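You operate a simulated robot arm through the tools that you are given. There is no shell and no other tool. Be economical: measure what you need, move in short steps, check, and stop when the job is done.

You are at the controls of a simulated robot arm. One attempt, no reset.

JOB
Drain the rinse tub and refill it to 2 L with fresh water.
Fine: from the rinse tap, high-low handle on HIGH; tub valve shut, handle on LOW and swivel neck over the drain tray at the end.

The check looks at the end state, three seconds after you hand in, the way a careful person would. Anything else that was tipped, shoved, dropped, spilled or broken makes it a failure.

ROBOT AND FRAMES
A 5-joint arm with a two-finger parallel gripper on a trunk, on a base that drives. Base frame: it is fixed to the floor where the robot stands at the start and does not move with it; the origin is under the middle of the robot, x ahead of it, y to its left, z up; the surface under the hand at the start is at about z = 726. Readings come in mm, rad, newtons and seconds.
It reaches about 1134 mm from its shoulder. Its first joint turns from -2.601 to 2.601 rad. Places, roughly: high-low handle [800, -200, 900]; orange tap handle [600, -1800, 1000]; rinse tap [800, -200, 1100]; rinse tub [600, 0, 800]; swivel neck [700, -200, 1000]; tub valve handle [500, 0, 800]; yellow filler handle [800, -900, 800]. Payload 1.57 kg.
The TCP is the grasp point between the finger pads, 30 mm short of the fingertips. In the tool frame z runs along the fingers and y along their closing line. The gripper opens to 110 mm. The fingers are 24 mm wide and 12 mm thick; the gripper's body (48 by 112 mm) begins 78 mm behind the TCP.
Orientation is that of the tool frame in the base frame, as [roll, pitch, yaw] about the fixed x, y, z axes, in that order (R = Rz(yaw) Ry(pitch) Rx(roll)). With the fingers straight down and closing along the base's y, the tool's x points along the base's -x, its y along +y and its z along -z.

CONTROLS
- The arm moves only by the tool jog_arm. Its argument "deltas" is a list of rows, each a list of 3 entries, a list of its own where there are three numbers: the shift along the tool's x, y, z in units of 30 mm (1.0 is 30 mm), then the turn, a rotation vector about the tool's x, y, z in units of 6 degrees (1.0 is 6 degrees), then the finger opening in mm, from 0 to 110. In form: [[[dx, dy, dz], [rx, ry, rz], claw], ...]. A call has 1 to 8 rows; each row shifts and turns the commanded pose from where the row before left it, along the tool's axes as they then stand. A call with a number of a shift or a turn outside -1 to 1 is refused whole. Each row takes 0.2 s and may step no farther than 50 mm and 0.15 rad from the row before; otherwise, or with a gripper value out of range, the whole call is refused. A pose out of reach is approached as far as the arm can. The call stops where the force on the tool passes 70 N (or 10 N more than at its start, if that is more) or the arm is blocked; 0.2 s more then pass. Each finger travels about 72 mm/s and halts on what it meets, pressing with about 21 N; the grip force reading is that of the motor and also rises with nothing between the fingers. The clock runs only during rows and for 0.2 s after the last one: add rows that do not move to give the fingers time. It gives the time, the measured TCP pose, the force on the tool (base axes), the opening and the grip force at its end, in the units of the frame above (readings bear some noise), with the torque about the TCP (base axes, N m) and any sound that the robot's microphone picked up.
- Cameras (640 x 400 px; columns grow to the right, rows downward): "scene" is now at [31.8, 151.1, 1717.4]; the picture's right is [-0.13, -0.99, 0.00], its down [-0.72, 0.09, -0.69] and it looks along [0.69, -0.09, -0.72] (base axes); focal length 287 px, centre (320, 200). "wrist" rides on the gripper at [70, 16, -141] in the tool frame; the picture's right is [-0.23, 0.97, 0.00], its down [-0.86, -0.20, -0.48] and it looks along [-0.47, -0.11, 0.88] (tool axes); focal length 222 px, centre (320, 200). There is no depth. A picture from a camera that has moved, and an enlarged one, comes with that camera's place and axes in the base frame and with its lens.
- grab_frame(camera): a new picture of that camera. The clock stands still meanwhile.
- lift_body(by): slides the trunk up (or, below 0, down) by that many mm; the arm and the scene camera ride with it, the base frame stays. It gives what a move gives, with no picture.
- drive_base(legs): drives the robot by 1 to 6 legs, each [ahead, turn to the left] in mm and rad, along the robot's own axes; the way and the turn of a leg run together, so that a leg with both is an arc; at most 1500 mm and 3.142 rad a leg. The arm and the cameras ride along, it lands a little off, and it stops where it bumps. It gives what a move gives.
- turn_head(pan, tilt): turns the head with the scene camera to pan (to the left, within 2.705 rad either way) and tilt (down, from -0.506 to 1.204), counted from straight ahead of the robot. It gives what a move gives.
- inspect(camera, box): a new picture of the part [left, top, right, bottom] of that camera's present view, enlarged. The clock stands still meanwhile.
- job_done(): hands the job in; it is judged then, once.

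Work in short steps. Places have to be worked out from the pictures, the camera data and where the tool is seen: move nearer, look again, correct. Check each grasp and each placing, and mend what went wrong. You have 120 turns and 90 pictures in all, those below and enlarged ones among them. Open the gripper and draw the arm clear of the work before you hand the job in, unless the task says otherwise; then end with one line.

The tools are called after ">>>" by a JSON object that holds its "op" and its "data". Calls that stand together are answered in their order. jog_arm: Moves the arm, as the interface text tells. Its arguments: {"type":"object","properties":{"deltas":{"type":"array"}},"required":["deltas"]} The other tools are called the same way: lift_body (by) slides the trunk up or down; drive_base (legs) drives the base; turn_head (pan, tilt) turns the head that bears the scene camera; grab_frame (camera) takes a picture; inspect (camera, box) takes an enlarged picture of a part of a camera's view; job_done () hands the job in.

At the start:

```text
clock: 0.0
position: [679.1, -59.3, 999.8]
tool_rot: [3.141, 0.002, 3.138]
contact_force: [-0.4, 0.1, -0.2]
torque: [-0.02, -0.01, -0.01]
grip_width: 109.9
grip_force: 0.0
trunk travel left (down, up): [-733.0, 237.0]
robot x, y, heading: [-1.3, -9.6, 0.004]
head pan, tilt: [-0.133, 0.808]
```

scene: 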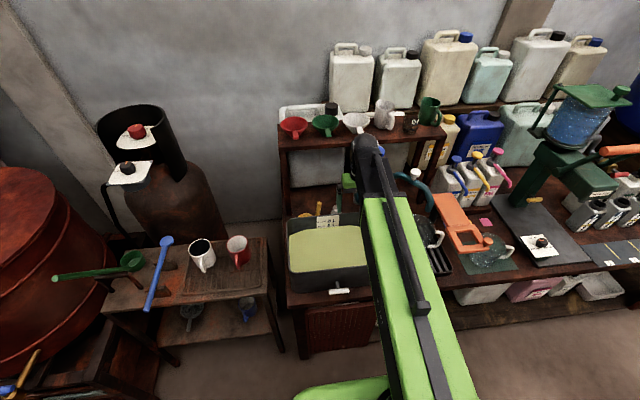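
wrist: 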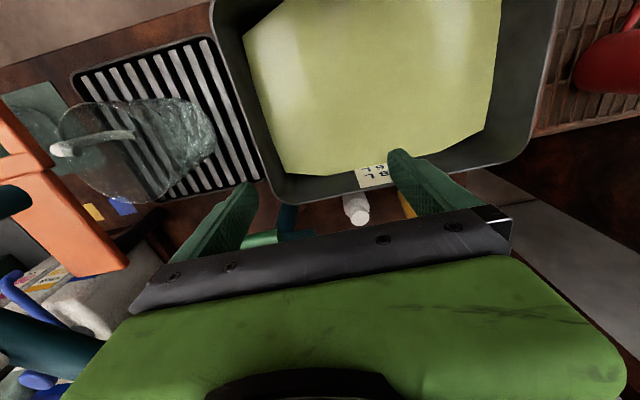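

The tub holds yellowish water; the tap is hidden behind the arm. I look closer at the tub zone.

>>> {"op": "inspect", "data": {"camera": "scene", "box": [260, 80, 480, 320]}}

>>> {"op": "inspect", "data": {"camera": "wrist", "box": [180, 130, 480, 270]}}

```text
1.67 times, centred on (370, 200) of scene
camera zoom: at [31.8, 151.1, 1717.4], right [-0.13, -0.99, 0.0], down [-0.72, 0.09, -0.69], along [0.69, -0.09, -0.72], focal length 478 px, centre (237, 200)
```

zoom: 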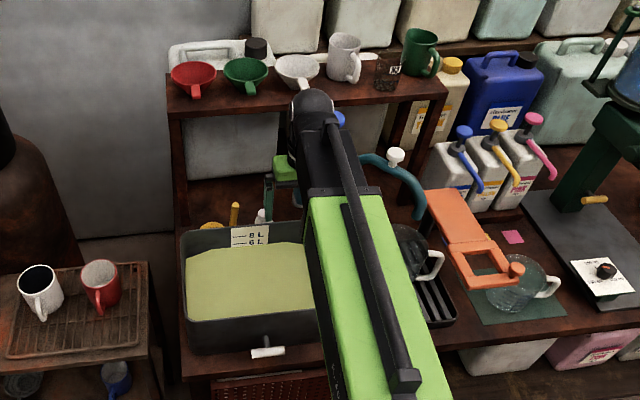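

```text
2.13 times, centred on (330, 200) of wrist
camera zoom: at [608.2, -43.6, 1140.5], right [0.23, 0.97, 0.0], down [0.85, -0.2, 0.48], along [0.47, -0.11, -0.88], focal length 474 px, centre (299, 200)
```

zoom: 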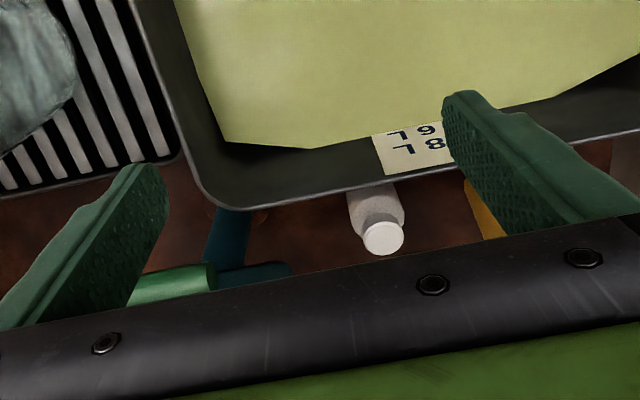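

The arm hides the tap. I move the arm up and to the left, for a clear view.

>>> {"op": "jog_arm", "data": {"deltas": [[[0, 0, -1], [0, 0, 0], 110], [[0, 0, -1], [0, 0, 0], 110], [[1, 0, -1], [0, 0, 0], 110], [[1, 0, -1], [0, 0, 0], 110], [[1, 1, 0], [0, 0, 0], 110], [[1, 1, 0], [0, 0, 0], 110], [[1, 1, 0], [0, 0, 0], 110], [[1, 1, 0], [0, 0, 0], 110]]}}

>>> {"op": "jog_arm", "data": {"deltas": [[[0, 1, 0], [0, 0, 0], 110], [[0, 1, 0], [0, 0, 0], 110], [[0, 1, 0], [0, 0, 0], 110], [[0, 1, 0], [0, 0, 0], 110], [[0, 1, 0], [0, 0, 0], 110], [[0, 1, 0], [0, 0, 0], 110], [[0, 1, 0], [0, 0, 0], 110], [[0, 1, 0], [0, 0, 0], 110]]}}

>>> {"op": "grab_frame", "data": {"camera": "scene"}}

```text
clock: 1.8
position: [568.4, 68.9, 1000.6]
tool_rot: [-3.139, -0.002, 3.137]
contact_force: [0.4, 0.8, -0.4]
torque: [0.0, 0.01, 0.02]
grip_width: 110.1
grip_force: 0.0
out of reach, approached as far as the arm can: row 1, 2, 3, 4, 6, 7, 8
trunk travel left (down, up): [-733.0, 237.0]
robot x, y, heading: [1.9, -10.8, -0.002]
head pan, tilt: [-0.133, 0.808]
```

```text
clock: 3.6
position: [570.6, 308.3, 1000.7]
tool_rot: [-3.14, 0.002, 3.138]
contact_force: [-0.1, -0.7, -0.4]
torque: [-0.01, 0.01, -0.02]
grip_width: 110.2
grip_force: 0.1
trunk travel left (down, up): [-733.0, 237.0]
robot x, y, heading: [2.1, -10.2, 0.006]
head pan, tilt: [-0.133, 0.808]
```

```text
85 pictures are left
camera scene: at [31.8, 151.5, 1717.3], right [-0.13, -0.99, 0.0], down [-0.72, 0.09, -0.69], along [0.69, -0.09, -0.72], focal length 287 px, centre (320, 200)
```

scene: 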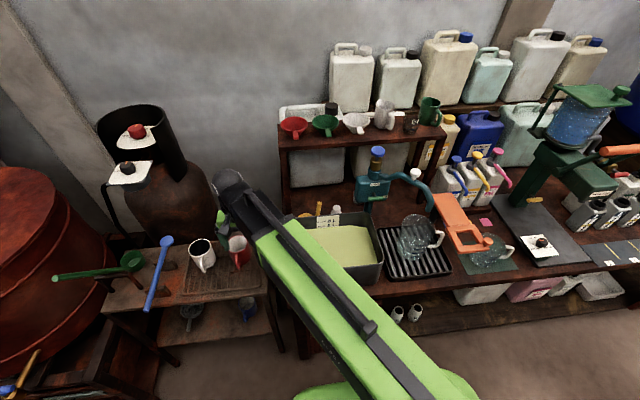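

Now the tap is visible. I enlarge it.

>>> {"op": "inspect", "data": {"camera": "scene", "box": [340, 130, 460, 205]}}

>>> {"op": "inspect", "data": {"camera": "scene", "box": [290, 190, 450, 290]}}

```text
5.33 times, centred on (400, 168) of scene
camera zoom: at [31.8, 151.5, 1717.3], right [-0.13, -0.99, 0.0], down [-0.72, 0.09, -0.69], along [0.69, -0.09, -0.72], focal length 1530 px, centre (-107, 373)
```

zoom: 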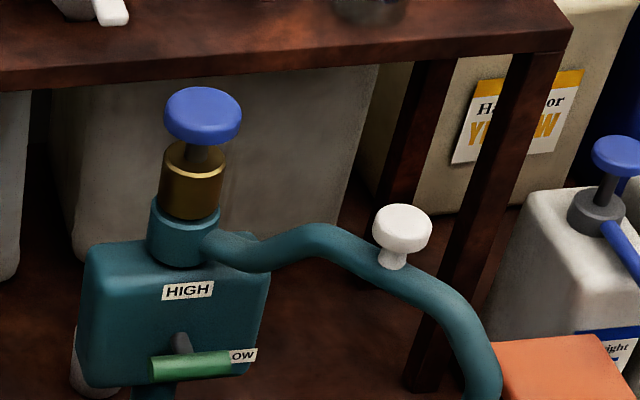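

```text
4.00 times, centred on (370, 240) of scene
camera zoom: at [31.8, 151.5, 1717.3], right [-0.13, -0.99, 0.0], down [-0.72, 0.09, -0.69], along [0.69, -0.09, -0.72], focal length 1148 px, centre (120, 40)
```

zoom: 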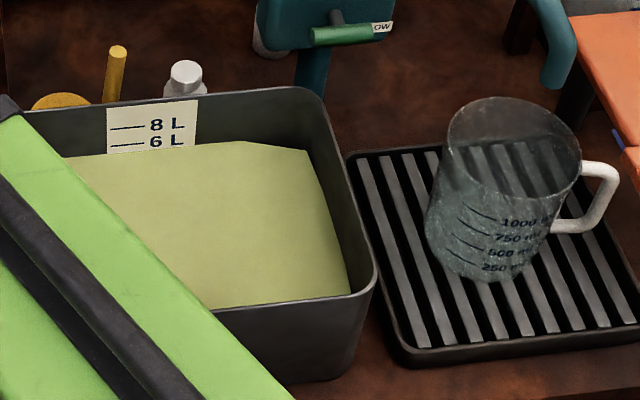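

I raise the trunk for a second viewpoint (triangulation) and to get room for the arm.

>>> {"op": "lift_body", "data": {"by": 230}}

>>> {"op": "jog_arm", "data": {"deltas": [[[0, 1, 0], [0, 0, 0], 110], [[0, 1, 0], [0, 0, 0], 110], [[0, 1, 0], [0, 0, 0], 110], [[0, 1, 0], [0, 0, 0], 110], [[0, 1, 0], [0, 0, 0], 110], [[0, 1, 0], [0, 0, 0], 110]]}}

>>> {"op": "inspect", "data": {"camera": "scene", "box": [300, 120, 492, 240]}}

>>> {"op": "inspect", "data": {"camera": "scene", "box": [260, 200, 480, 338]}}

```text
clock: 6.0
position: [570.9, 305.8, 1229.6]
tool_rot: [3.141, 0.002, 3.139]
contact_force: [-0.4, -0.5, 0.5]
torque: [0.0, -0.02, 0.04]
grip_width: 110.4
grip_force: 0.1
trunk travel left (down, up): [-963.0, 7.0]
robot x, y, heading: [5.4, -7.5, -0.002]
head pan, tilt: [-0.133, 0.808]
```

```text
clock: 7.4
position: [572.2, 485.9, 1231.5]
tool_rot: [-3.14, 0.004, 3.137]
contact_force: [0.6, 0.3, -0.2]
torque: [-0.03, -0.01, 0.0]
grip_width: 110.1
grip_force: 0.1
trunk travel left (down, up): [-963.0, 7.0]
robot x, y, heading: [0.4, -10.1, 0.008]
head pan, tilt: [-0.133, 0.808]
```

```text
3.33 times, centred on (396, 180) of scene
camera zoom: at [31.8, 151.8, 1947.3], right [-0.13, -0.99, 0.0], down [-0.72, 0.09, -0.69], along [0.69, -0.09, -0.72], focal length 956 px, centre (67, 267)
```

zoom: 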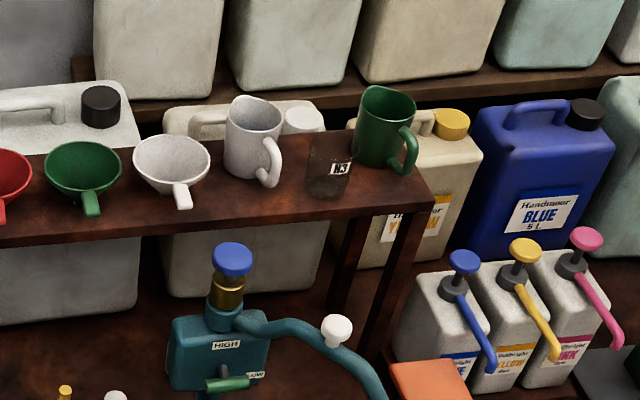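

```text
2.90 times, centred on (370, 269) of scene
camera zoom: at [31.8, 151.8, 1947.3], right [-0.13, -0.99, 0.0], down [-0.72, 0.09, -0.69], along [0.69, -0.09, -0.72], focal length 832 px, centre (175, 0)
```

zoom: 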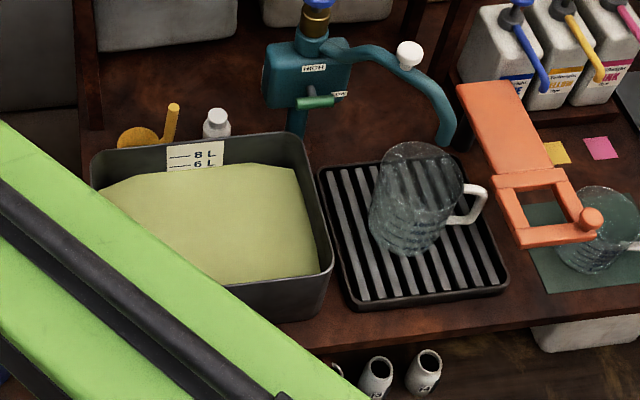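

Triangulated: spout end ≈(624,-300,985) over the drain tray, neck knob ≈(715,-265,1077), blue knob ≈(818,-160,1105). Now I bring the wrist camera over the tub valve to see it.

>>> {"op": "jog_arm", "data": {"deltas": [[[0, -1, 0], [0, 0, 0], 110], [[0, -1, 0], [0, 0, 0], 110], [[0, -1, 0], [0, 0, 0], 110], [[0, -1, 0], [0, 0, 0], 110], [[0, -1, 0], [0, 0, 0], 110], [[0, -1, 0], [0, 0, 0], 110], [[0, -1, 0], [0, 0, 0], 110], [[0, -1, 0], [0, 0, 0], 110]]}}

>>> {"op": "jog_arm", "data": {"deltas": [[[0, -1, 0], [0, 0, 0], 110], [[0, -1, 0], [0, 0, 0], 110], [[0, -1, 0], [0, 0, 0], 110], [[0, -1, 0], [0, 0, 0], 110], [[0, -1, 0], [0, 0, 0], 110], [[0, -1, 0], [0, 0, 0], 110], [[0, -1, 0], [0, 0, 0], 110], [[0, 0, 0], [0, 0, 0], 110]]}}

>>> {"op": "grab_frame", "data": {"camera": "wrist"}}

```text
clock: 9.2
position: [571.1, 245.6, 1230.3]
tool_rot: [-3.139, 0.001, 3.138]
contact_force: [-0.3, 0.1, -1.3]
torque: [-0.01, -0.03, 0.01]
grip_width: 109.7
grip_force: 0.0
trunk travel left (down, up): [-963.0, 7.0]
robot x, y, heading: [0.8, -5.5, -0.004]
head pan, tilt: [-0.133, 0.808]
```

```text
clock: 11.0
position: [571.5, 35.4, 1229.3]
tool_rot: [-3.141, -0.001, 3.137]
contact_force: [0.0, -0.6, -0.2]
torque: [-0.04, 0.01, -0.01]
grip_width: 110.2
grip_force: 0.0
trunk travel left (down, up): [-963.0, 7.0]
robot x, y, heading: [0.2, -6.8, 0.005]
head pan, tilt: [-0.133, 0.808]
```

```text
80 pictures are left
camera wrist: at [502.0, 52.4, 1370.6], right [0.23, 0.97, 0.0], down [0.85, -0.2, 0.48], along [0.47, -0.11, -0.88], focal length 222 px, centre (320, 200)
```

wrist: 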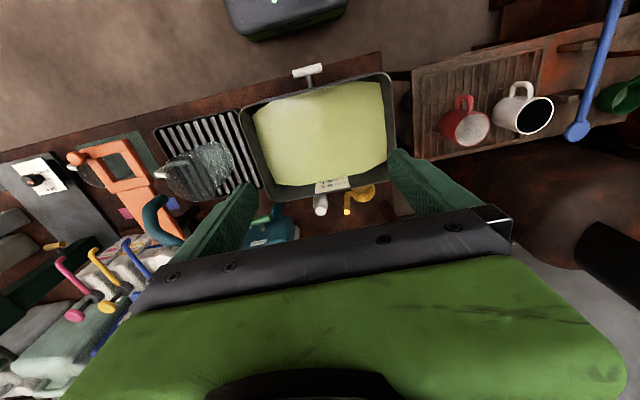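

I zoom on the valve's T handle and on the tap in this view.

>>> {"op": "inspect", "data": {"camera": "wrist", "box": [260, 40, 372, 110]}}

>>> {"op": "inspect", "data": {"camera": "wrist", "box": [130, 130, 290, 260]}}

```text
5.71 times, centred on (316, 75) of wrist
camera zoom: at [502.0, 52.4, 1370.6], right [0.23, 0.97, 0.0], down [0.85, -0.2, 0.48], along [0.47, -0.11, -0.88], focal length 1269 px, centre (343, 914)
```

zoom: 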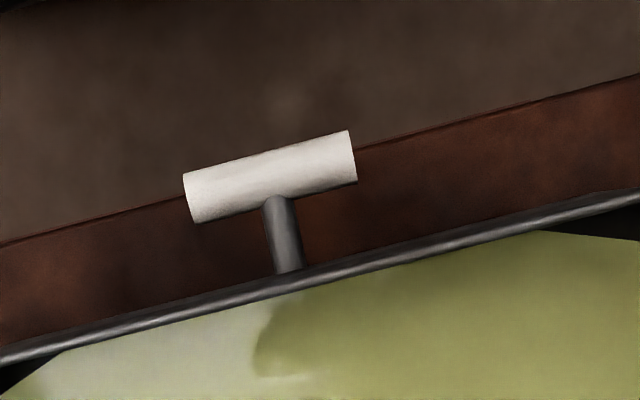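

```text
3.08 times, centred on (210, 195) of wrist
camera zoom: at [502.0, 52.4, 1370.6], right [0.23, 0.97, 0.0], down [0.85, -0.2, 0.48], along [0.47, -0.11, -0.88], focal length 684 px, centre (658, 215)
```

zoom: 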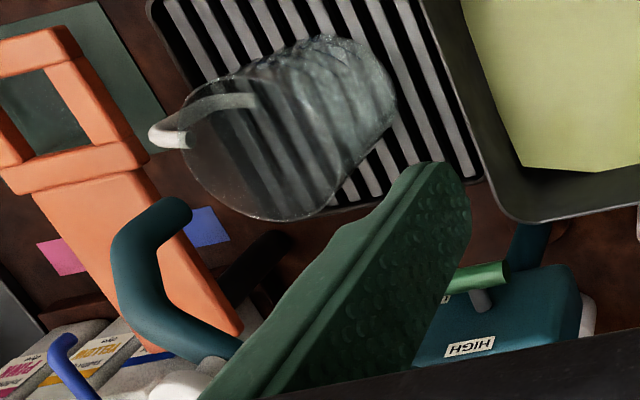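

Valve bar is at about (483,26,769), 70 mm long along y, on a stem from the tub wall. I spin the tool 90° so it can point forward with vertical closing; then tilt forward.

>>> {"op": "jog_arm", "data": {"deltas": [[[0, 0, 0], [0, 0, 1], 110], [[0, 0, 0], [0, 0, 1], 110], [[0, 0, 0], [0, 0, 1], 110], [[0, 0, 0], [0, 0, 1], 110], [[0, 0, 0], [0, 0, 1], 110], [[0, 0, 0], [0, 0, 1], 110], [[0, 0, 0], [0, 0, 1], 110], [[0, 0, 0], [0, 0, 1], 110]]}}

>>> {"op": "jog_arm", "data": {"deltas": [[[0, 0, 0], [0, 0, 1], 110], [[0, 0, 0], [0, 0, 1], 110], [[0, 0, 0], [0, 0, 1], 110], [[0, 0, 0], [0, 0, 1], 110], [[0, 0, 0], [0, 0, 1], 110], [[0, 0, 0], [0, 0, 1], 110], [[0, 0, 0], [0, 0, 1], 110], [[0, 0, 0], [-1, 0, 0], 110]]}}

>>> {"op": "jog_arm", "data": {"deltas": [[[0, 0, 0], [-1, 0, 0], 110], [[0, 0, 0], [-1, 0, 0], 110], [[0, 0, 0], [-1, 0, 0], 110], [[0, 0, 0], [-1, 0, 0], 110], [[0, 0, 0], [-1, 0, 0], 110], [[0, 0, 0], [-1, 0, 0], 110], [[0, 0, 0], [-1, 0, 0], 110], [[0, 0, 0], [0, 0, 0], 110]]}}

```text
clock: 12.8
position: [571.5, 37.0, 1230.2]
tool_rot: [-3.141, -0.002, 2.3]
contact_force: [0.3, 0.6, -0.5]
torque: [0.0, 0.0, -0.01]
grip_width: 110.3
grip_force: 0.0
trunk travel left (down, up): [-963.0, 7.0]
robot x, y, heading: [-1.0, -8.4, 0.001]
head pan, tilt: [-0.133, 0.808]
```

```text
clock: 14.6
position: [597.1, 39.9, 1232.4]
tool_rot: [3.036, 0.001, 1.564]
contact_force: [0.6, -0.4, 0.0]
torque: [0.0, 0.01, -0.06]
grip_width: 110.0
grip_force: 0.1
out of reach, approached as far as the arm can: row 8
trunk travel left (down, up): [-963.0, 7.0]
robot x, y, heading: [3.8, -6.7, -0.001]
head pan, tilt: [-0.133, 0.808]
```

```text
clock: 16.4
position: [747.0, 55.9, 1307.9]
tool_rot: [2.302, 0.0, 1.567]
contact_force: [-0.1, 0.0, 0.0]
torque: [0.0, 0.0, -0.02]
grip_width: 110.0
grip_force: 0.0
out of reach, approached as far as the arm can: row 1, 2, 3, 4, 5, 6, 7
trunk travel left (down, up): [-963.0, 7.0]
robot x, y, heading: [-1.8, -8.8, -0.002]
head pan, tilt: [-0.133, 0.808]
```

The arm can't fold in enough; I need the base farther back. I check what's behind before backing up.

>>> {"op": "turn_head", "data": {"pan": 2.7, "tilt": 0.8}}

>>> {"op": "grab_frame", "data": {"camera": "scene"}}

>>> {"op": "grab_frame", "data": {"camera": "wrist"}}

```text
clock: 18.9
position: [747.4, 56.1, 1309.0]
tool_rot: [2.306, 0.0, 1.567]
contact_force: [0.0, 0.9, 0.1]
torque: [-0.01, 0.01, 0.0]
grip_width: 109.9
grip_force: 0.0
trunk travel left (down, up): [-963.0, 7.0]
robot x, y, heading: [-1.8, -9.6, -0.001]
head pan, tilt: [2.7, 0.799]
```

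```text
77 pictures are left
camera scene: at [-120.8, 196.1, 1948.0], right [0.43, 0.9, 0.0], down [0.65, -0.31, -0.7], along [-0.63, 0.3, -0.72], focal length 287 px, centre (320, 200)
```

scene: 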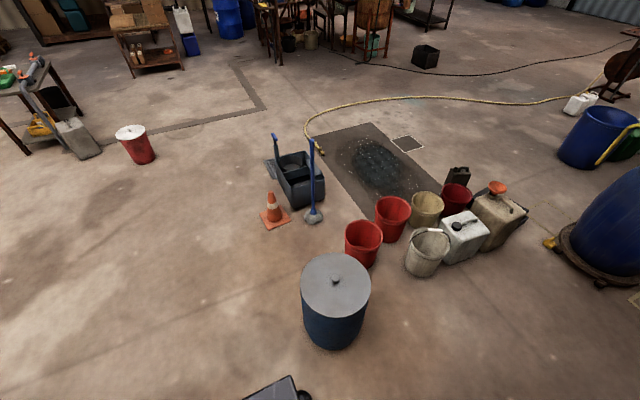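

```text
76 pictures are left
camera wrist: at [652.5, 126.1, 1414.5], right [0.65, -0.23, 0.72], down [-0.49, -0.85, 0.17], along [0.58, -0.47, -0.67], focal length 222 px, centre (320, 200)
```

wrist: 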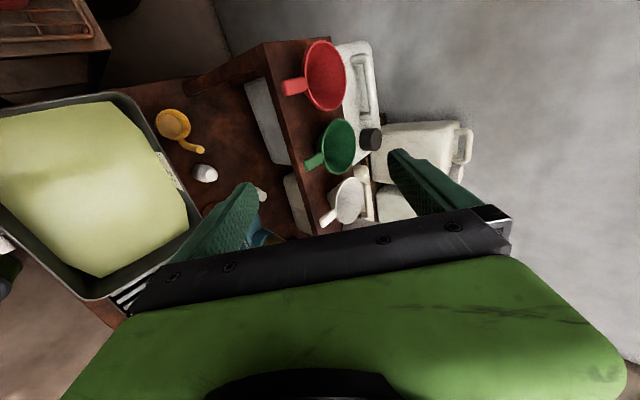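

Behind is clear along -x. I back up 330 mm and look ahead again.

>>> {"op": "drive_base", "data": {"legs": [[-330, 0]]}}

>>> {"op": "turn_head", "data": {"pan": -0.1, "tilt": 0.75}}

>>> {"op": "jog_arm", "data": {"deltas": [[[0, 0, 0], [-1, 0, 0], 110], [[0, 0, 0], [-1, 0, 0], 110], [[0, 0, 0], [-1, 0, 0], 110], [[0, 0, 0], [-1, 0, 0], 110], [[0, 0, 0], [-1, 0, 0], 110], [[0, 0, 0], [-1, 0, 0], 110], [[0, 0, 0], [-1, 0, 0], 110], [[0, 0, 0], [0, 0, 0], 110]]}}

>>> {"op": "grab_frame", "data": {"camera": "scene"}}

```text
clock: 21.1
position: [405.6, 57.2, 1308.7]
tool_rot: [2.303, 0.001, 1.57]
contact_force: [0.0, 0.0, -0.7]
torque: [0.02, 0.01, 0.04]
grip_width: 109.9
grip_force: 0.0
trunk travel left (down, up): [-963.0, 7.0]
robot x, y, heading: [-339.1, -8.0, 0.002]
head pan, tilt: [2.7, 0.799]
```

```text
clock: 23.6
position: [407.6, 56.9, 1307.4]
tool_rot: [2.306, 0.0, 1.569]
contact_force: [-0.1, 0.4, -0.2]
torque: [-0.01, 0.0, 0.0]
grip_width: 110.1
grip_force: 0.0
trunk travel left (down, up): [-963.0, 7.0]
robot x, y, heading: [-338.6, -9.1, -0.0]
head pan, tilt: [-0.099, 0.75]
```

```text
clock: 25.4
position: [467.2, 64.9, 1463.6]
tool_rot: [1.593, 0.003, 1.572]
contact_force: [0.0, 0.1, -0.4]
torque: [-0.02, -0.01, -0.03]
grip_width: 110.1
grip_force: 0.1
out of reach, approached as far as the arm can: row 1, 2, 3, 4, 5, 6, 7
trunk travel left (down, up): [-963.0, 7.0]
robot x, y, heading: [-338.5, -6.1, 0.003]
head pan, tilt: [-0.099, 0.75]
```

```text
75 pictures are left
camera scene: at [-304.9, 153.2, 1952.0], right [-0.1, -1.0, 0.0], down [-0.68, 0.07, -0.73], along [0.73, -0.07, -0.68], focal length 287 px, centre (320, 200)
```

scene: 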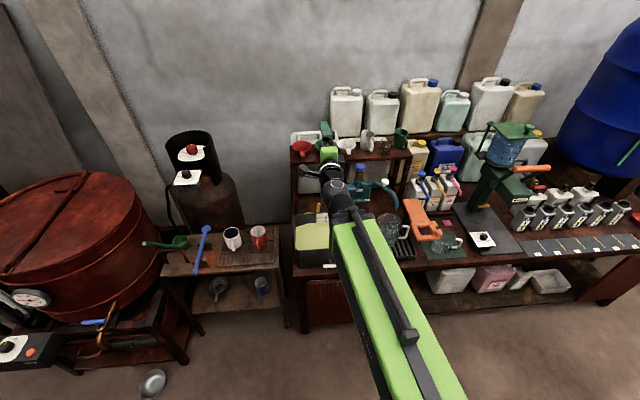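

Tool is horizontal, closing vertically. I lower it and pull back, keeping it in front of the counter.

>>> {"op": "jog_arm", "data": {"deltas": [[[0, -1, 0], [0, 0, 0], 110], [[0, -1, 0], [0, 0, 0], 110], [[0, -1, -0.5], [0, 0, 0], 110], [[0, -1, -0.5], [0, 0, 0], 110], [[0, -1, -0.5], [0, 0, 0], 110], [[0, -1, -0.5], [0, 0, 0], 110], [[0, -1, -0.5], [0, 0, 0], 110], [[0, 0, -0.5], [0, 0, 0], 110]]}}

>>> {"op": "lift_body", "data": {"by": -350}}

>>> {"op": "grab_frame", "data": {"camera": "wrist"}}

```text
clock: 27.2
position: [468.2, 63.4, 1463.4]
tool_rot: [1.588, 0.003, 1.57]
contact_force: [-0.2, 0.1, -0.4]
torque: [0.02, 0.03, 0.01]
grip_width: 110.0
grip_force: 0.1
out of reach, approached as far as the arm can: row 1, 2, 3, 4, 5, 6, 7, 8
trunk travel left (down, up): [-963.0, 7.0]
robot x, y, heading: [-337.6, -9.8, 0.004]
head pan, tilt: [-0.099, 0.75]
```

```text
clock: 30.6
position: [467.5, 62.9, 1113.2]
tool_rot: [1.589, 0.005, 1.571]
contact_force: [-0.2, -0.1, 0.1]
torque: [-0.02, 0.01, -0.01]
grip_width: 109.9
grip_force: 0.0
trunk travel left (down, up): [-613.0, 357.0]
robot x, y, heading: [-337.6, -3.6, -0.001]
head pan, tilt: [-0.099, 0.75]
```

```text
74 pictures are left
camera wrist: at [326.5, 132.3, 1131.6], right [0.02, -0.22, 0.97], down [-0.48, -0.86, -0.19], along [0.88, -0.47, -0.12], focal length 222 px, centre (320, 200)
```

wrist: 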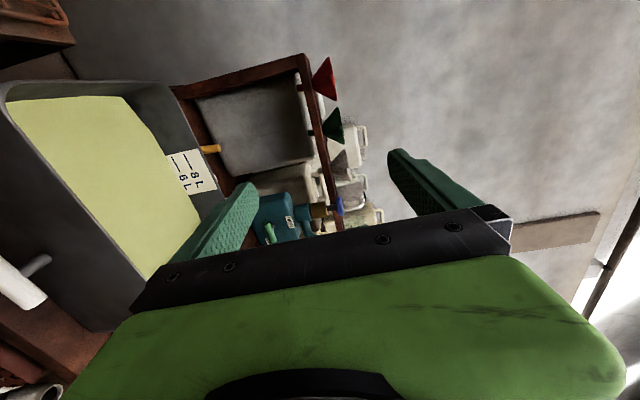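

The arm's fold limit seems to hold the wrist. I test a forward and a downward step separately to learn the limits.

>>> {"op": "jog_arm", "data": {"deltas": [[[0, 0, 1], [0, 0, 0], 110], [[0, 0, 1], [0, 0, 0], 110]]}}

>>> {"op": "jog_arm", "data": {"deltas": [[[0, -1, 0], [0, 0, 0], 110], [[0, -1, 0], [0, 0, 0], 110]]}}

```text
clock: 31.2
position: [529.0, 64.4, 1113.5]
tool_rot: [1.589, 0.002, 1.571]
contact_force: [0.1, -0.4, -0.8]
torque: [0.0, 0.0, 0.02]
grip_width: 110.1
grip_force: 0.1
trunk travel left (down, up): [-613.0, 357.0]
robot x, y, heading: [-339.8, -6.8, 0.003]
head pan, tilt: [-0.099, 0.75]
```

```text
clock: 31.8
position: [528.2, 65.1, 1112.9]
tool_rot: [1.59, 0.004, 1.572]
contact_force: [0.3, -0.4, 0.6]
torque: [0.01, -0.01, 0.03]
grip_width: 109.8
grip_force: 0.0
out of reach, approached as far as the arm can: row 1, 2
trunk travel left (down, up): [-613.0, 357.0]
robot x, y, heading: [-341.2, -5.9, 0.006]
head pan, tilt: [-0.099, 0.75]
```

The wrist height evidently rides with the trunk only (vertical via lift or via tilt arcs). I pull back, shift to y≈26, and back the base a bit more to come down in front of the bar.

>>> {"op": "jog_arm", "data": {"deltas": [[[-0.7, 0, -1], [0, 0, 0], 110], [[-0.6, 0, -1], [0, 0, 0], 110]]}}

>>> {"op": "drive_base", "data": {"legs": [[-90, 0]]}}

>>> {"op": "lift_body", "data": {"by": -250}}

>>> {"op": "grab_frame", "data": {"camera": "wrist"}}

>>> {"op": "grab_frame", "data": {"camera": "scene"}}

```text
clock: 32.4
position: [471.2, 25.9, 1113.7]
tool_rot: [1.588, 0.003, 1.571]
contact_force: [0.7, 0.6, 0.2]
torque: [-0.04, 0.0, -0.03]
grip_width: 109.9
grip_force: 0.0
trunk travel left (down, up): [-613.0, 357.0]
robot x, y, heading: [-335.9, -7.2, 0.007]
head pan, tilt: [-0.099, 0.75]
```

```text
clock: 33.5
position: [378.0, 24.9, 1113.5]
tool_rot: [1.589, 0.004, 1.569]
contact_force: [-0.5, 0.5, 0.0]
torque: [0.0, 0.03, 0.03]
grip_width: 110.1
grip_force: 0.1
trunk travel left (down, up): [-613.0, 357.0]
robot x, y, heading: [-430.4, -7.1, 0.002]
head pan, tilt: [-0.099, 0.75]
```

```text
clock: 36.1
position: [380.4, 24.4, 864.2]
tool_rot: [1.589, 0.003, 1.569]
contact_force: [-0.5, -0.3, 0.3]
torque: [0.0, 0.01, 0.03]
grip_width: 110.0
grip_force: 0.1
trunk travel left (down, up): [-363.0, 607.0]
robot x, y, heading: [-431.0, -7.0, 0.006]
head pan, tilt: [-0.099, 0.75]
```

```text
73 pictures are left
camera wrist: at [237.9, 93.4, 881.7], right [0.02, -0.22, 0.97], down [-0.48, -0.85, -0.19], along [0.88, -0.47, -0.12], focal length 222 px, centre (320, 200)
```

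wrist: 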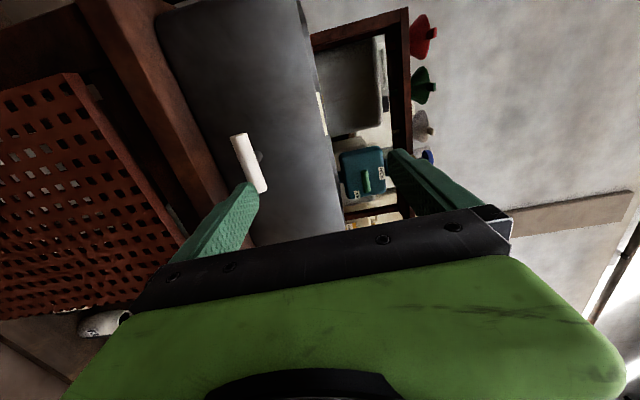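

```text
72 pictures are left
camera scene: at [-397.2, 152.8, 1352.1], right [-0.1, -1.0, 0.0], down [-0.68, 0.07, -0.73], along [0.73, -0.07, -0.68], focal length 287 px, centre (320, 200)
```

scene: 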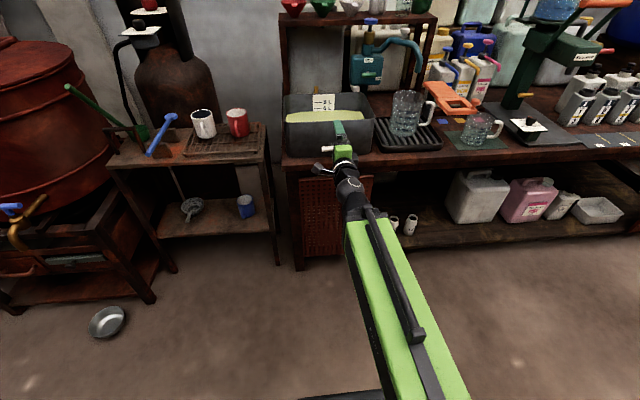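

Good views now. I enlarge the valve and the tap.

>>> {"op": "inspect", "data": {"camera": "wrist", "box": [200, 110, 300, 210]}}

>>> {"op": "inspect", "data": {"camera": "scene", "box": [270, 10, 450, 190]}}

>>> {"op": "inspect", "data": {"camera": "wrist", "box": [320, 120, 450, 210]}}

```text
4.00 times, centred on (250, 160) of wrist
camera zoom: at [237.9, 93.4, 881.7], right [0.02, -0.22, 0.97], down [-0.48, -0.85, -0.19], along [0.88, -0.47, -0.12], focal length 888 px, centre (600, 360)
```

zoom: 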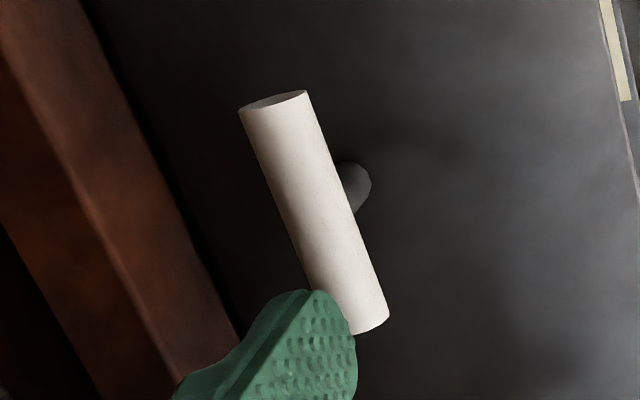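

```text
2.22 times, centred on (360, 100) of scene
camera zoom: at [-397.2, 152.8, 1352.1], right [-0.1, -1.0, 0.0], down [-0.68, 0.07, -0.73], along [0.73, -0.07, -0.68], focal length 638 px, centre (231, 422)
```

zoom: 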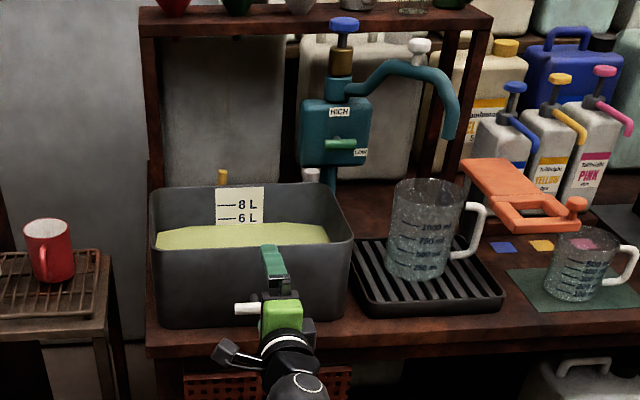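

```text
4.44 times, centred on (385, 165) of wrist
camera zoom: at [237.9, 93.4, 881.7], right [0.02, -0.22, 0.97], down [-0.48, -0.85, -0.19], along [0.88, -0.47, -0.12], focal length 987 px, centre (31, 356)
```

zoom: 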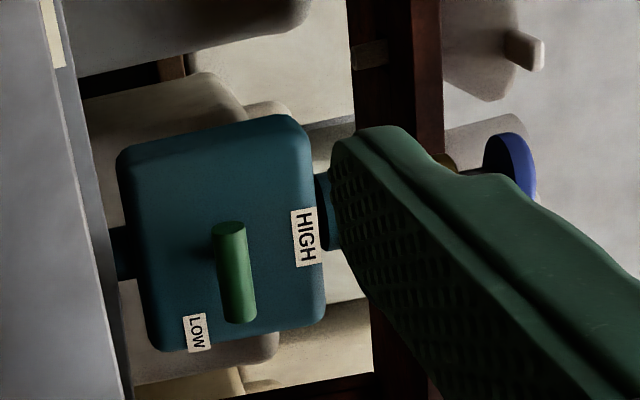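

Both handles are T bars on stems along x — quarter-turn style. I lower to bar height (≈772) with the fingers narrowed to 45 mm.

>>> {"op": "jog_arm", "data": {"deltas": [[[0, 0, 0], [0, 0, 0], 45], [[0, 0, 0], [0, 0, 0], 45], [[0, 0, 0], [0, 0, 0], 45]]}}

>>> {"op": "lift_body", "data": {"by": -90}}

>>> {"op": "jog_arm", "data": {"deltas": [[[0, 0, 1], [0, 0, 0], 45], [[0, 0, 0.8], [0, 0, 0], 45]]}}

>>> {"op": "grab_frame", "data": {"camera": "wrist"}}

```text
clock: 36.9
position: [378.7, 24.1, 864.2]
tool_rot: [1.589, 0.003, 1.57]
contact_force: [0.1, 0.2, 0.3]
torque: [0.01, 0.01, 0.04]
grip_width: 45.2
grip_force: 0.2
trunk travel left (down, up): [-363.0, 607.0]
robot x, y, heading: [-432.4, -7.5, 0.004]
head pan, tilt: [-0.099, 0.75]
```

```text
clock: 38.2
position: [378.7, 23.1, 774.3]
tool_rot: [1.588, 0.005, 1.568]
contact_force: [0.4, 0.3, -0.2]
torque: [-0.03, 0.02, 0.02]
grip_width: 45.0
grip_force: 0.1
trunk travel left (down, up): [-273.0, 697.0]
robot x, y, heading: [-429.0, -5.6, 0.003]
head pan, tilt: [-0.099, 0.75]
```

```text
clock: 38.8
position: [433.2, 23.1, 773.7]
tool_rot: [1.59, 0.001, 1.57]
contact_force: [-0.5, 0.3, 0.1]
torque: [0.01, 0.02, -0.01]
grip_width: 44.9
grip_force: 0.1
trunk travel left (down, up): [-273.0, 697.0]
robot x, y, heading: [-432.4, -9.2, 0.002]
head pan, tilt: [-0.099, 0.75]
```

```text
68 pictures are left
camera wrist: at [292.0, 92.7, 791.5], right [0.02, -0.22, 0.97], down [-0.48, -0.86, -0.19], along [0.88, -0.47, -0.12], focal length 222 px, centre (320, 200)
```

wrist: 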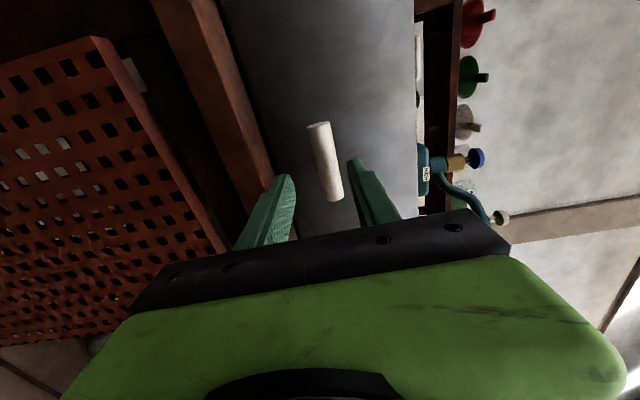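

The bar lies between the fingers. I advance 45 mm and close.

>>> {"op": "jog_arm", "data": {"deltas": [[[0, 0, 0.8], [0, 0, 0], 45], [[0, 0, 0.7], [0, 0, 0], 45]]}}

>>> {"op": "jog_arm", "data": {"deltas": [[[0, 0, 0], [0, 0, 0], 10], [[0, 0, 0], [0, 0, 0], 10], [[0, 0, 0], [0, 0, 0], 10]]}}

>>> {"op": "grab_frame", "data": {"camera": "wrist"}}

```text
clock: 39.4
position: [479.0, 23.8, 774.1]
tool_rot: [1.591, 0.004, 1.569]
contact_force: [0.7, 0.1, -0.6]
torque: [-0.02, 0.0, 0.02]
grip_width: 45.1
grip_force: 0.2
trunk travel left (down, up): [-273.0, 697.0]
robot x, y, heading: [-432.2, -4.5, 0.001]
head pan, tilt: [-0.099, 0.75]
```

```text
clock: 40.2
position: [477.8, 23.4, 775.4]
tool_rot: [1.59, 0.002, 1.57]
contact_force: [9.4, 1.0, 21.8]
torque: [0.06, 0.04, 0.0]
grip_width: 29.9
grip_force: 11.8
trunk travel left (down, up): [-273.0, 697.0]
robot x, y, heading: [-431.0, -6.3, -0.001]
head pan, tilt: [-0.099, 0.75]
```

```text
67 pictures are left
camera wrist: at [336.0, 93.5, 792.5], right [0.02, -0.22, 0.97], down [-0.48, -0.86, -0.19], along [0.88, -0.47, -0.12], focal length 222 px, centre (320, 200)
```

wrist: 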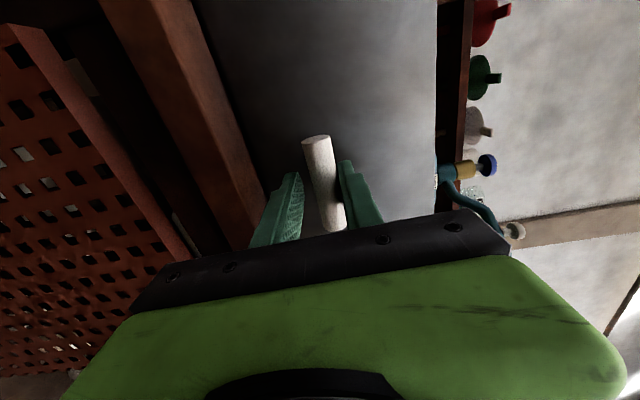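

The upper finger met the bar first: bar centre ≈780. I open a bit, raise 5 mm and close again.

>>> {"op": "jog_arm", "data": {"deltas": [[[0, 0, 0], [0, 0, 0], 36]]}}

>>> {"op": "lift_body", "data": {"by": 5}}

>>> {"op": "jog_arm", "data": {"deltas": [[[0, 0, 0], [0, 0, 0], 5], [[0, 0, 0], [0, 0, 0], 5], [[0, 0, 0], [0, 0, 0], 5]]}}

```text
clock: 40.6
position: [477.2, 24.5, 773.0]
tool_rot: [1.592, 0.004, 1.569]
contact_force: [-0.5, 0.3, 0.9]
torque: [0.01, 0.01, 0.01]
grip_width: 36.5
grip_force: 0.0
trunk travel left (down, up): [-273.0, 697.0]
robot x, y, heading: [-428.1, -7.9, 0.003]
head pan, tilt: [-0.099, 0.75]
```

```text
clock: 41.1
position: [478.6, 24.7, 777.7]
tool_rot: [1.592, 0.002, 1.568]
contact_force: [0.2, 0.6, 0.6]
torque: [-0.02, -0.02, -0.01]
grip_width: 36.0
grip_force: 0.0
trunk travel left (down, up): [-278.0, 692.0]
robot x, y, heading: [-432.8, -9.2, 0.0]
head pan, tilt: [-0.099, 0.75]
```

```text
clock: 41.9
position: [477.1, 24.6, 780.2]
tool_rot: [1.59, 0.004, 1.572]
contact_force: [6.7, -0.2, 17.9]
torque: [0.03, 0.01, 0.08]
grip_width: 20.4
grip_force: 8.9
trunk travel left (down, up): [-278.0, 692.0]
robot x, y, heading: [-428.3, -8.0, -0.002]
head pan, tilt: [-0.099, 0.75]
```

Gripped at 20 mm. I relieve with a 3 mm lift, then test a small twist to see which way it goes.

>>> {"op": "lift_body", "data": {"by": 3}}

>>> {"op": "jog_arm", "data": {"deltas": [[[0, 0, 0], [0, 0, 0.8], 5], [[0, 0, 0], [0, 0, 0.8], 5]]}}

```text
clock: 42.4
position: [478.3, 24.4, 780.5]
tool_rot: [1.595, 0.004, 1.569]
contact_force: [-18.7, 2.8, -16.7]
torque: [-0.05, 0.02, -0.43]
grip_width: 18.5
grip_force: 32.8
trunk travel left (down, up): [-281.0, 689.0]
robot x, y, heading: [-430.5, -8.7, -0.0]
head pan, tilt: [-0.099, 0.75]
```

```text
clock: 43.0
position: [477.7, 22.9, 779.8]
tool_rot: [1.593, -0.164, 1.563]
contact_force: [-21.0, -4.2, -23.3]
torque: [-1.19, 0.13, -0.03]
grip_width: 22.7
grip_force: 35.0
trunk travel left (down, up): [-281.0, 689.0]
robot x, y, heading: [-432.8, -8.2, 0.003]
head pan, tilt: [-0.099, 0.75]
```

Twist one way meets torque −1.2 Nm. I try the other way.

>>> {"op": "jog_arm", "data": {"deltas": [[[0, 0, 0], [0, 0, -0.8], 5], [[0, 0, 0], [0, 0, -0.8], 5], [[0, 0, 0], [0, 0, -0.8], 5], [[0, 0, 0], [0, 0, -0.8], 5]]}}

>>> {"op": "grab_frame", "data": {"camera": "wrist"}}

```text
clock: 44.0
position: [477.7, 24.2, 780.4]
tool_rot: [1.594, 0.173, 1.574]
contact_force: [3.3, -0.5, -4.5]
torque: [-0.02, -0.11, -0.7]
grip_width: 18.8
grip_force: 33.1
trunk travel left (down, up): [-281.0, 689.0]
robot x, y, heading: [-432.6, -5.9, 0.003]
head pan, tilt: [-0.099, 0.75]
```

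```text
66 pictures are left
camera wrist: at [337.2, 95.6, 787.0], right [0.02, -0.06, 1.0], down [-0.48, -0.88, -0.04], along [0.88, -0.48, -0.05], focal length 222 px, centre (320, 200)
```

wrist: 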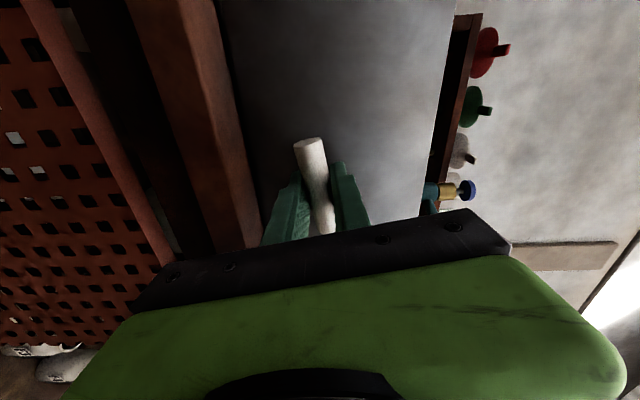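

It turns freely this way. I continue the quarter turn.

>>> {"op": "jog_arm", "data": {"deltas": [[[0, 0, 0], [0, 0, -1], 5], [[0, 0, 0], [0, 0, -1], 5], [[0, 0, 0], [0, 0, -1], 5], [[0, 0, 0], [0, 0, -1], 5], [[0, 0, 0], [0, 0, -1], 5], [[0, 0, 0], [0, 0, -1], 5]]}}

>>> {"op": "grab_frame", "data": {"camera": "scene"}}

```text
clock: 45.4
position: [477.4, 25.7, 781.8]
tool_rot: [1.597, 0.8, 1.594]
contact_force: [24.9, 12.1, 25.2]
torque: [0.08, 0.1, 0.04]
grip_width: 18.8
grip_force: 32.8
trunk travel left (down, up): [-281.0, 689.0]
robot x, y, heading: [-432.1, -9.5, 0.001]
head pan, tilt: [-0.099, 0.75]
```

```text
65 pictures are left
camera scene: at [-397.8, 153.5, 1270.1], right [-0.1, -1.0, 0.0], down [-0.68, 0.07, -0.73], along [0.73, -0.07, -0.68], focal length 287 px, centre (320, 200)
```

scene: 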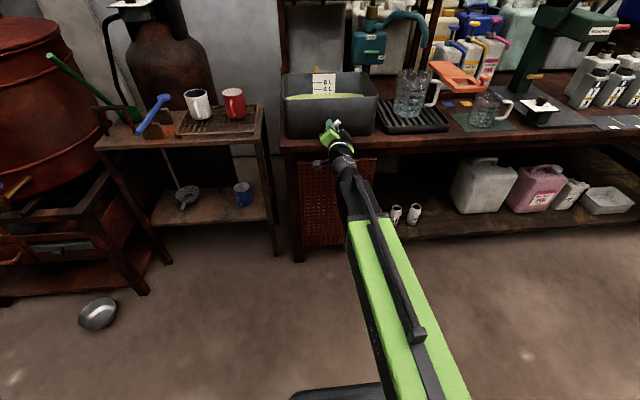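

The valve is turning. I continue to the quarter turn, watching torque.

>>> {"op": "jog_arm", "data": {"deltas": [[[0, 0, 0], [0, 0, -1], 5], [[0, 0, 0], [0, 0, -1], 5], [[0, 0, 0], [0, 0, -1], 5], [[0, 0, 0], [0, 0, -1], 5]]}}

>>> {"op": "jog_arm", "data": {"deltas": [[[0, 0, 0], [0, 0, -1], 5], [[0, 0, 0], [0, 0, -1], 5], [[0, 0, 0], [0, 0, -1], 5]]}}

>>> {"op": "inspect", "data": {"camera": "scene", "box": [270, 50, 390, 170]}}

```text
clock: 46.4
position: [475.8, 26.3, 782.5]
tool_rot: [1.625, 1.22, 1.626]
contact_force: [17.5, 18.9, 24.7]
torque: [0.08, 0.11, 0.03]
grip_width: 18.6
grip_force: 33.1
trunk travel left (down, up): [-281.0, 689.0]
robot x, y, heading: [-430.0, -7.8, 0.004]
head pan, tilt: [-0.099, 0.75]
```

```text
clock: 47.2
position: [477.4, 27.6, 781.6]
tool_rot: [2.039, 1.531, 2.043]
contact_force: [12.3, 25.1, 19.8]
torque: [0.06, 0.23, -0.01]
grip_width: 18.8
grip_force: 33.0
trunk travel left (down, up): [-281.0, 689.0]
robot x, y, heading: [-430.9, -9.9, -0.0]
head pan, tilt: [-0.099, 0.75]
```

```text
3.33 times, centred on (330, 110) of scene
camera zoom: at [-398.3, 154.5, 1269.8], right [-0.1, -1.0, 0.0], down [-0.68, 0.07, -0.73], along [0.73, -0.07, -0.68], focal length 956 px, centre (287, 500)
```

zoom: 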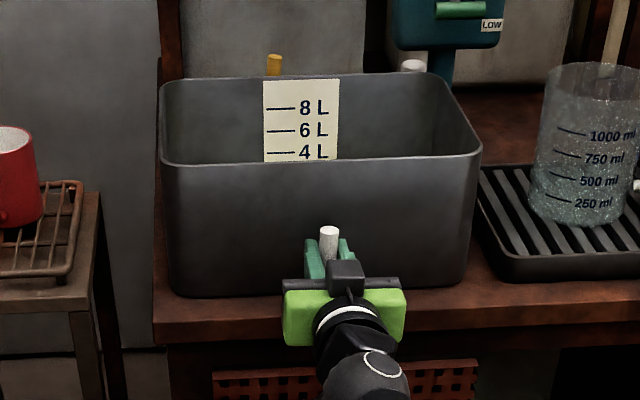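

Draining, bar vertical = open. I release and back off; meanwhile I'll go prepare the neck.

>>> {"op": "jog_arm", "data": {"deltas": [[[0, 0, 0], [0, 0, 0], 50], [[0, 0, 0], [0, 0, 0], 50], [[0, 0, -1], [0, 0, 0], 50], [[0, 0, -1], [0, 0, 0], 50], [[0, 0, -0.7], [0, 0, 0], 50]]}}

>>> {"op": "lift_body", "data": {"by": 400}}

>>> {"op": "grab_frame", "data": {"camera": "scene"}}

```text
clock: 48.4
position: [395.5, 22.9, 782.1]
tool_rot: [1.999, 1.526, 1.996]
contact_force: [-1.0, 0.8, 0.5]
torque: [-0.02, -0.01, 0.01]
grip_width: 49.9
grip_force: 0.0
trunk travel left (down, up): [-281.0, 689.0]
robot x, y, heading: [-431.7, -7.7, 0.002]
head pan, tilt: [-0.099, 0.75]
```

```text
clock: 52.2
position: [396.6, 24.8, 1181.6]
tool_rot: [1.999, 1.526, 1.996]
contact_force: [-0.1, 0.6, 0.1]
torque: [-0.03, -0.01, -0.02]
grip_width: 49.9
grip_force: 0.0
trunk travel left (down, up): [-681.0, 289.0]
robot x, y, heading: [-434.3, -8.0, 0.003]
head pan, tilt: [-0.099, 0.75]
```

```text
63 pictures are left
camera scene: at [-397.2, 152.8, 1670.0], right [-0.1, -1.0, 0.0], down [-0.68, 0.07, -0.73], along [0.73, -0.07, -0.68], focal length 287 px, centre (320, 200)
```

scene: 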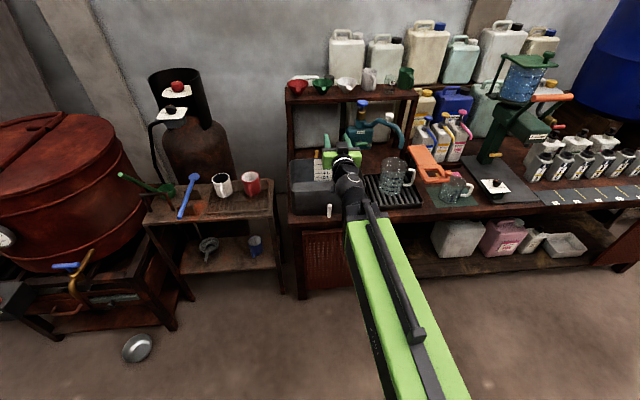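

I look at the level and geometry of tub rim and tap from this height.

>>> {"op": "inspect", "data": {"camera": "scene", "box": [280, 130, 400, 220]}}

>>> {"op": "inspect", "data": {"camera": "scene", "box": [330, 80, 430, 170]}}

```text
4.44 times, centred on (340, 175) of scene
camera zoom: at [-397.2, 152.8, 1670.0], right [-0.1, -1.0, 0.0], down [-0.68, 0.07, -0.73], along [0.73, -0.07, -0.68], focal length 1275 px, centre (231, 311)
```

zoom: 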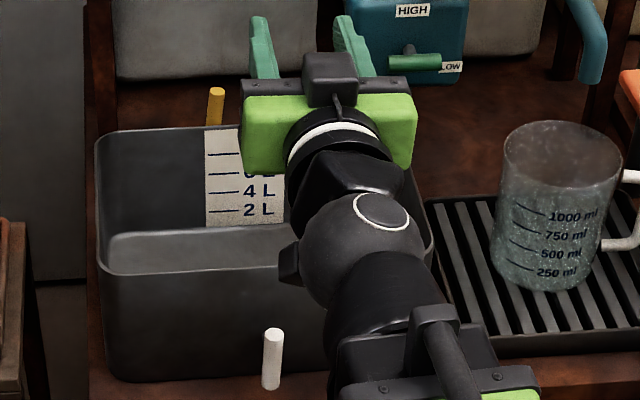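

```text
4.44 times, centred on (380, 125) of scene
camera zoom: at [-397.2, 152.8, 1670.0], right [-0.1, -1.0, 0.0], down [-0.68, 0.07, -0.73], along [0.73, -0.07, -0.68], focal length 1275 px, centre (53, 533)
```

zoom: 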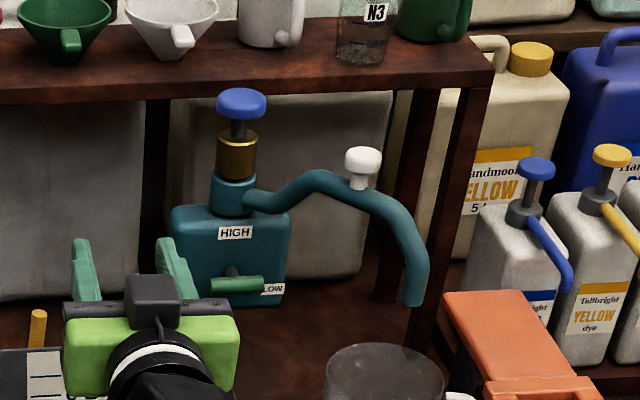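

Mapped: handle bar ≈(756,-160,935), neck knob ≈(700,-256,1095), blue plunger knob ≈(818,-160,1110), tub rim z≈874, shelf edge x≈836 z≈1119. I spin the tool back to vertical closing and shift the base right/forward for the high-low handle.

>>> {"op": "jog_arm", "data": {"deltas": [[[0, 0, 0], [0, 0, 1], 50], [[0, 0, 0], [0, 0, 1], 50], [[0, 0, 0], [0, 0, 1], 50], [[0, 0, 0], [0, 0, 1], 50], [[0, 0, 0], [0, 0, 1], 50], [[0, 0, 0], [0, 0, 1], 50], [[0, 0, 0], [0, 0, 1], 50], [[0, 0, 0], [0, 0, 1], 50]]}}

>>> {"op": "jog_arm", "data": {"deltas": [[[0, 0, 0], [0, 0, 1], 50], [[0, 0, 0], [0, 0, 1], 50], [[0, 0, 0], [0, 0, 1], 50], [[0, 0, 0], [0, 0, 1], 50], [[0, 0, 0], [0, 0, 1], 50], [[0, 0, 0], [0, 0, 1], 50], [[0, 0, 0], [0, 0, 0.6], 50]]}}

>>> {"op": "drive_base", "data": {"legs": [[0, -0.9], [130, 0], [0, 0.9], [60, 0]]}}

>>> {"op": "grab_frame", "data": {"camera": "scene"}}

>>> {"op": "grab_frame", "data": {"camera": "wrist"}}

```text
clock: 54.0
position: [395.5, 23.7, 1182.3]
tool_rot: [1.595, 0.69, 1.585]
contact_force: [0.8, 0.4, 0.1]
torque: [-0.02, -0.01, 0.01]
grip_width: 49.9
grip_force: 0.0
trunk travel left (down, up): [-681.0, 289.0]
robot x, y, heading: [-430.0, -5.5, 0.008]
head pan, tilt: [-0.099, 0.75]
```

```text
clock: 55.6
position: [396.7, 23.9, 1181.9]
tool_rot: [1.589, 0.001, 1.568]
contact_force: [1.1, -0.1, 0.9]
torque: [-0.04, 0.02, 0.0]
grip_width: 50.0
grip_force: 0.0
trunk travel left (down, up): [-681.0, 289.0]
robot x, y, heading: [-431.8, -7.7, -0.002]
head pan, tilt: [-0.099, 0.75]
```

```text
clock: 61.9
position: [483.3, -76.9, 1181.6]
tool_rot: [1.587, 0.002, 1.571]
contact_force: [-0.4, -0.4, 1.0]
torque: [0.02, 0.02, -0.02]
grip_width: 50.1
grip_force: 0.1
trunk travel left (down, up): [-681.0, 289.0]
robot x, y, heading: [-347.2, -97.2, -0.01]
head pan, tilt: [-0.099, 0.75]
stopped in leg 4: the robot was blocked; the commanded pose is now the measured one
```

```text
60 pictures are left
camera scene: at [-308.1, 63.6, 1670.0], right [-0.11, -0.99, 0.0], down [-0.68, 0.08, -0.73], along [0.73, -0.08, -0.68], focal length 287 px, centre (320, 200)
```

scene: 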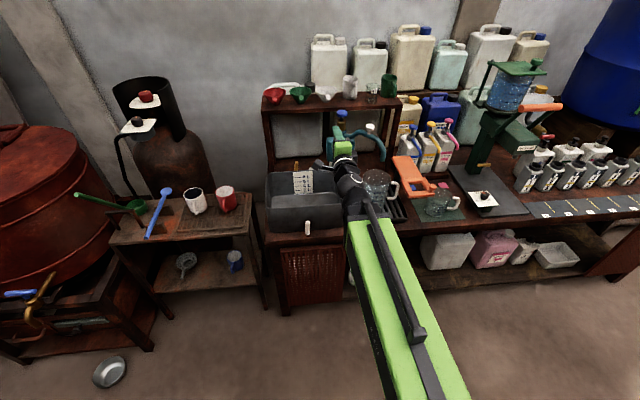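

```text
59 pictures are left
camera wrist: at [342.2, -7.3, 1200.0], right [0.02, -0.23, 0.97], down [-0.48, -0.86, -0.19], along [0.88, -0.47, -0.12], focal length 222 px, centre (320, 200)
```

wrist: 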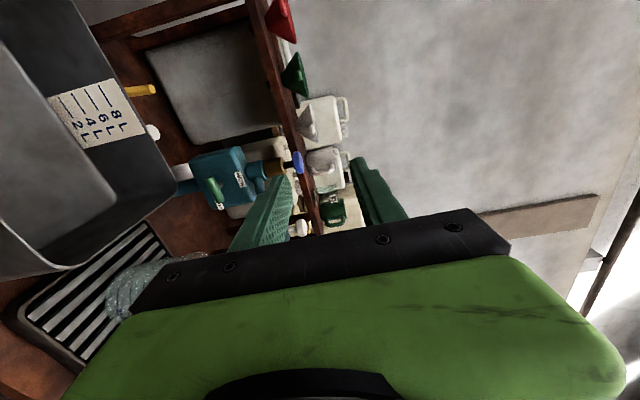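

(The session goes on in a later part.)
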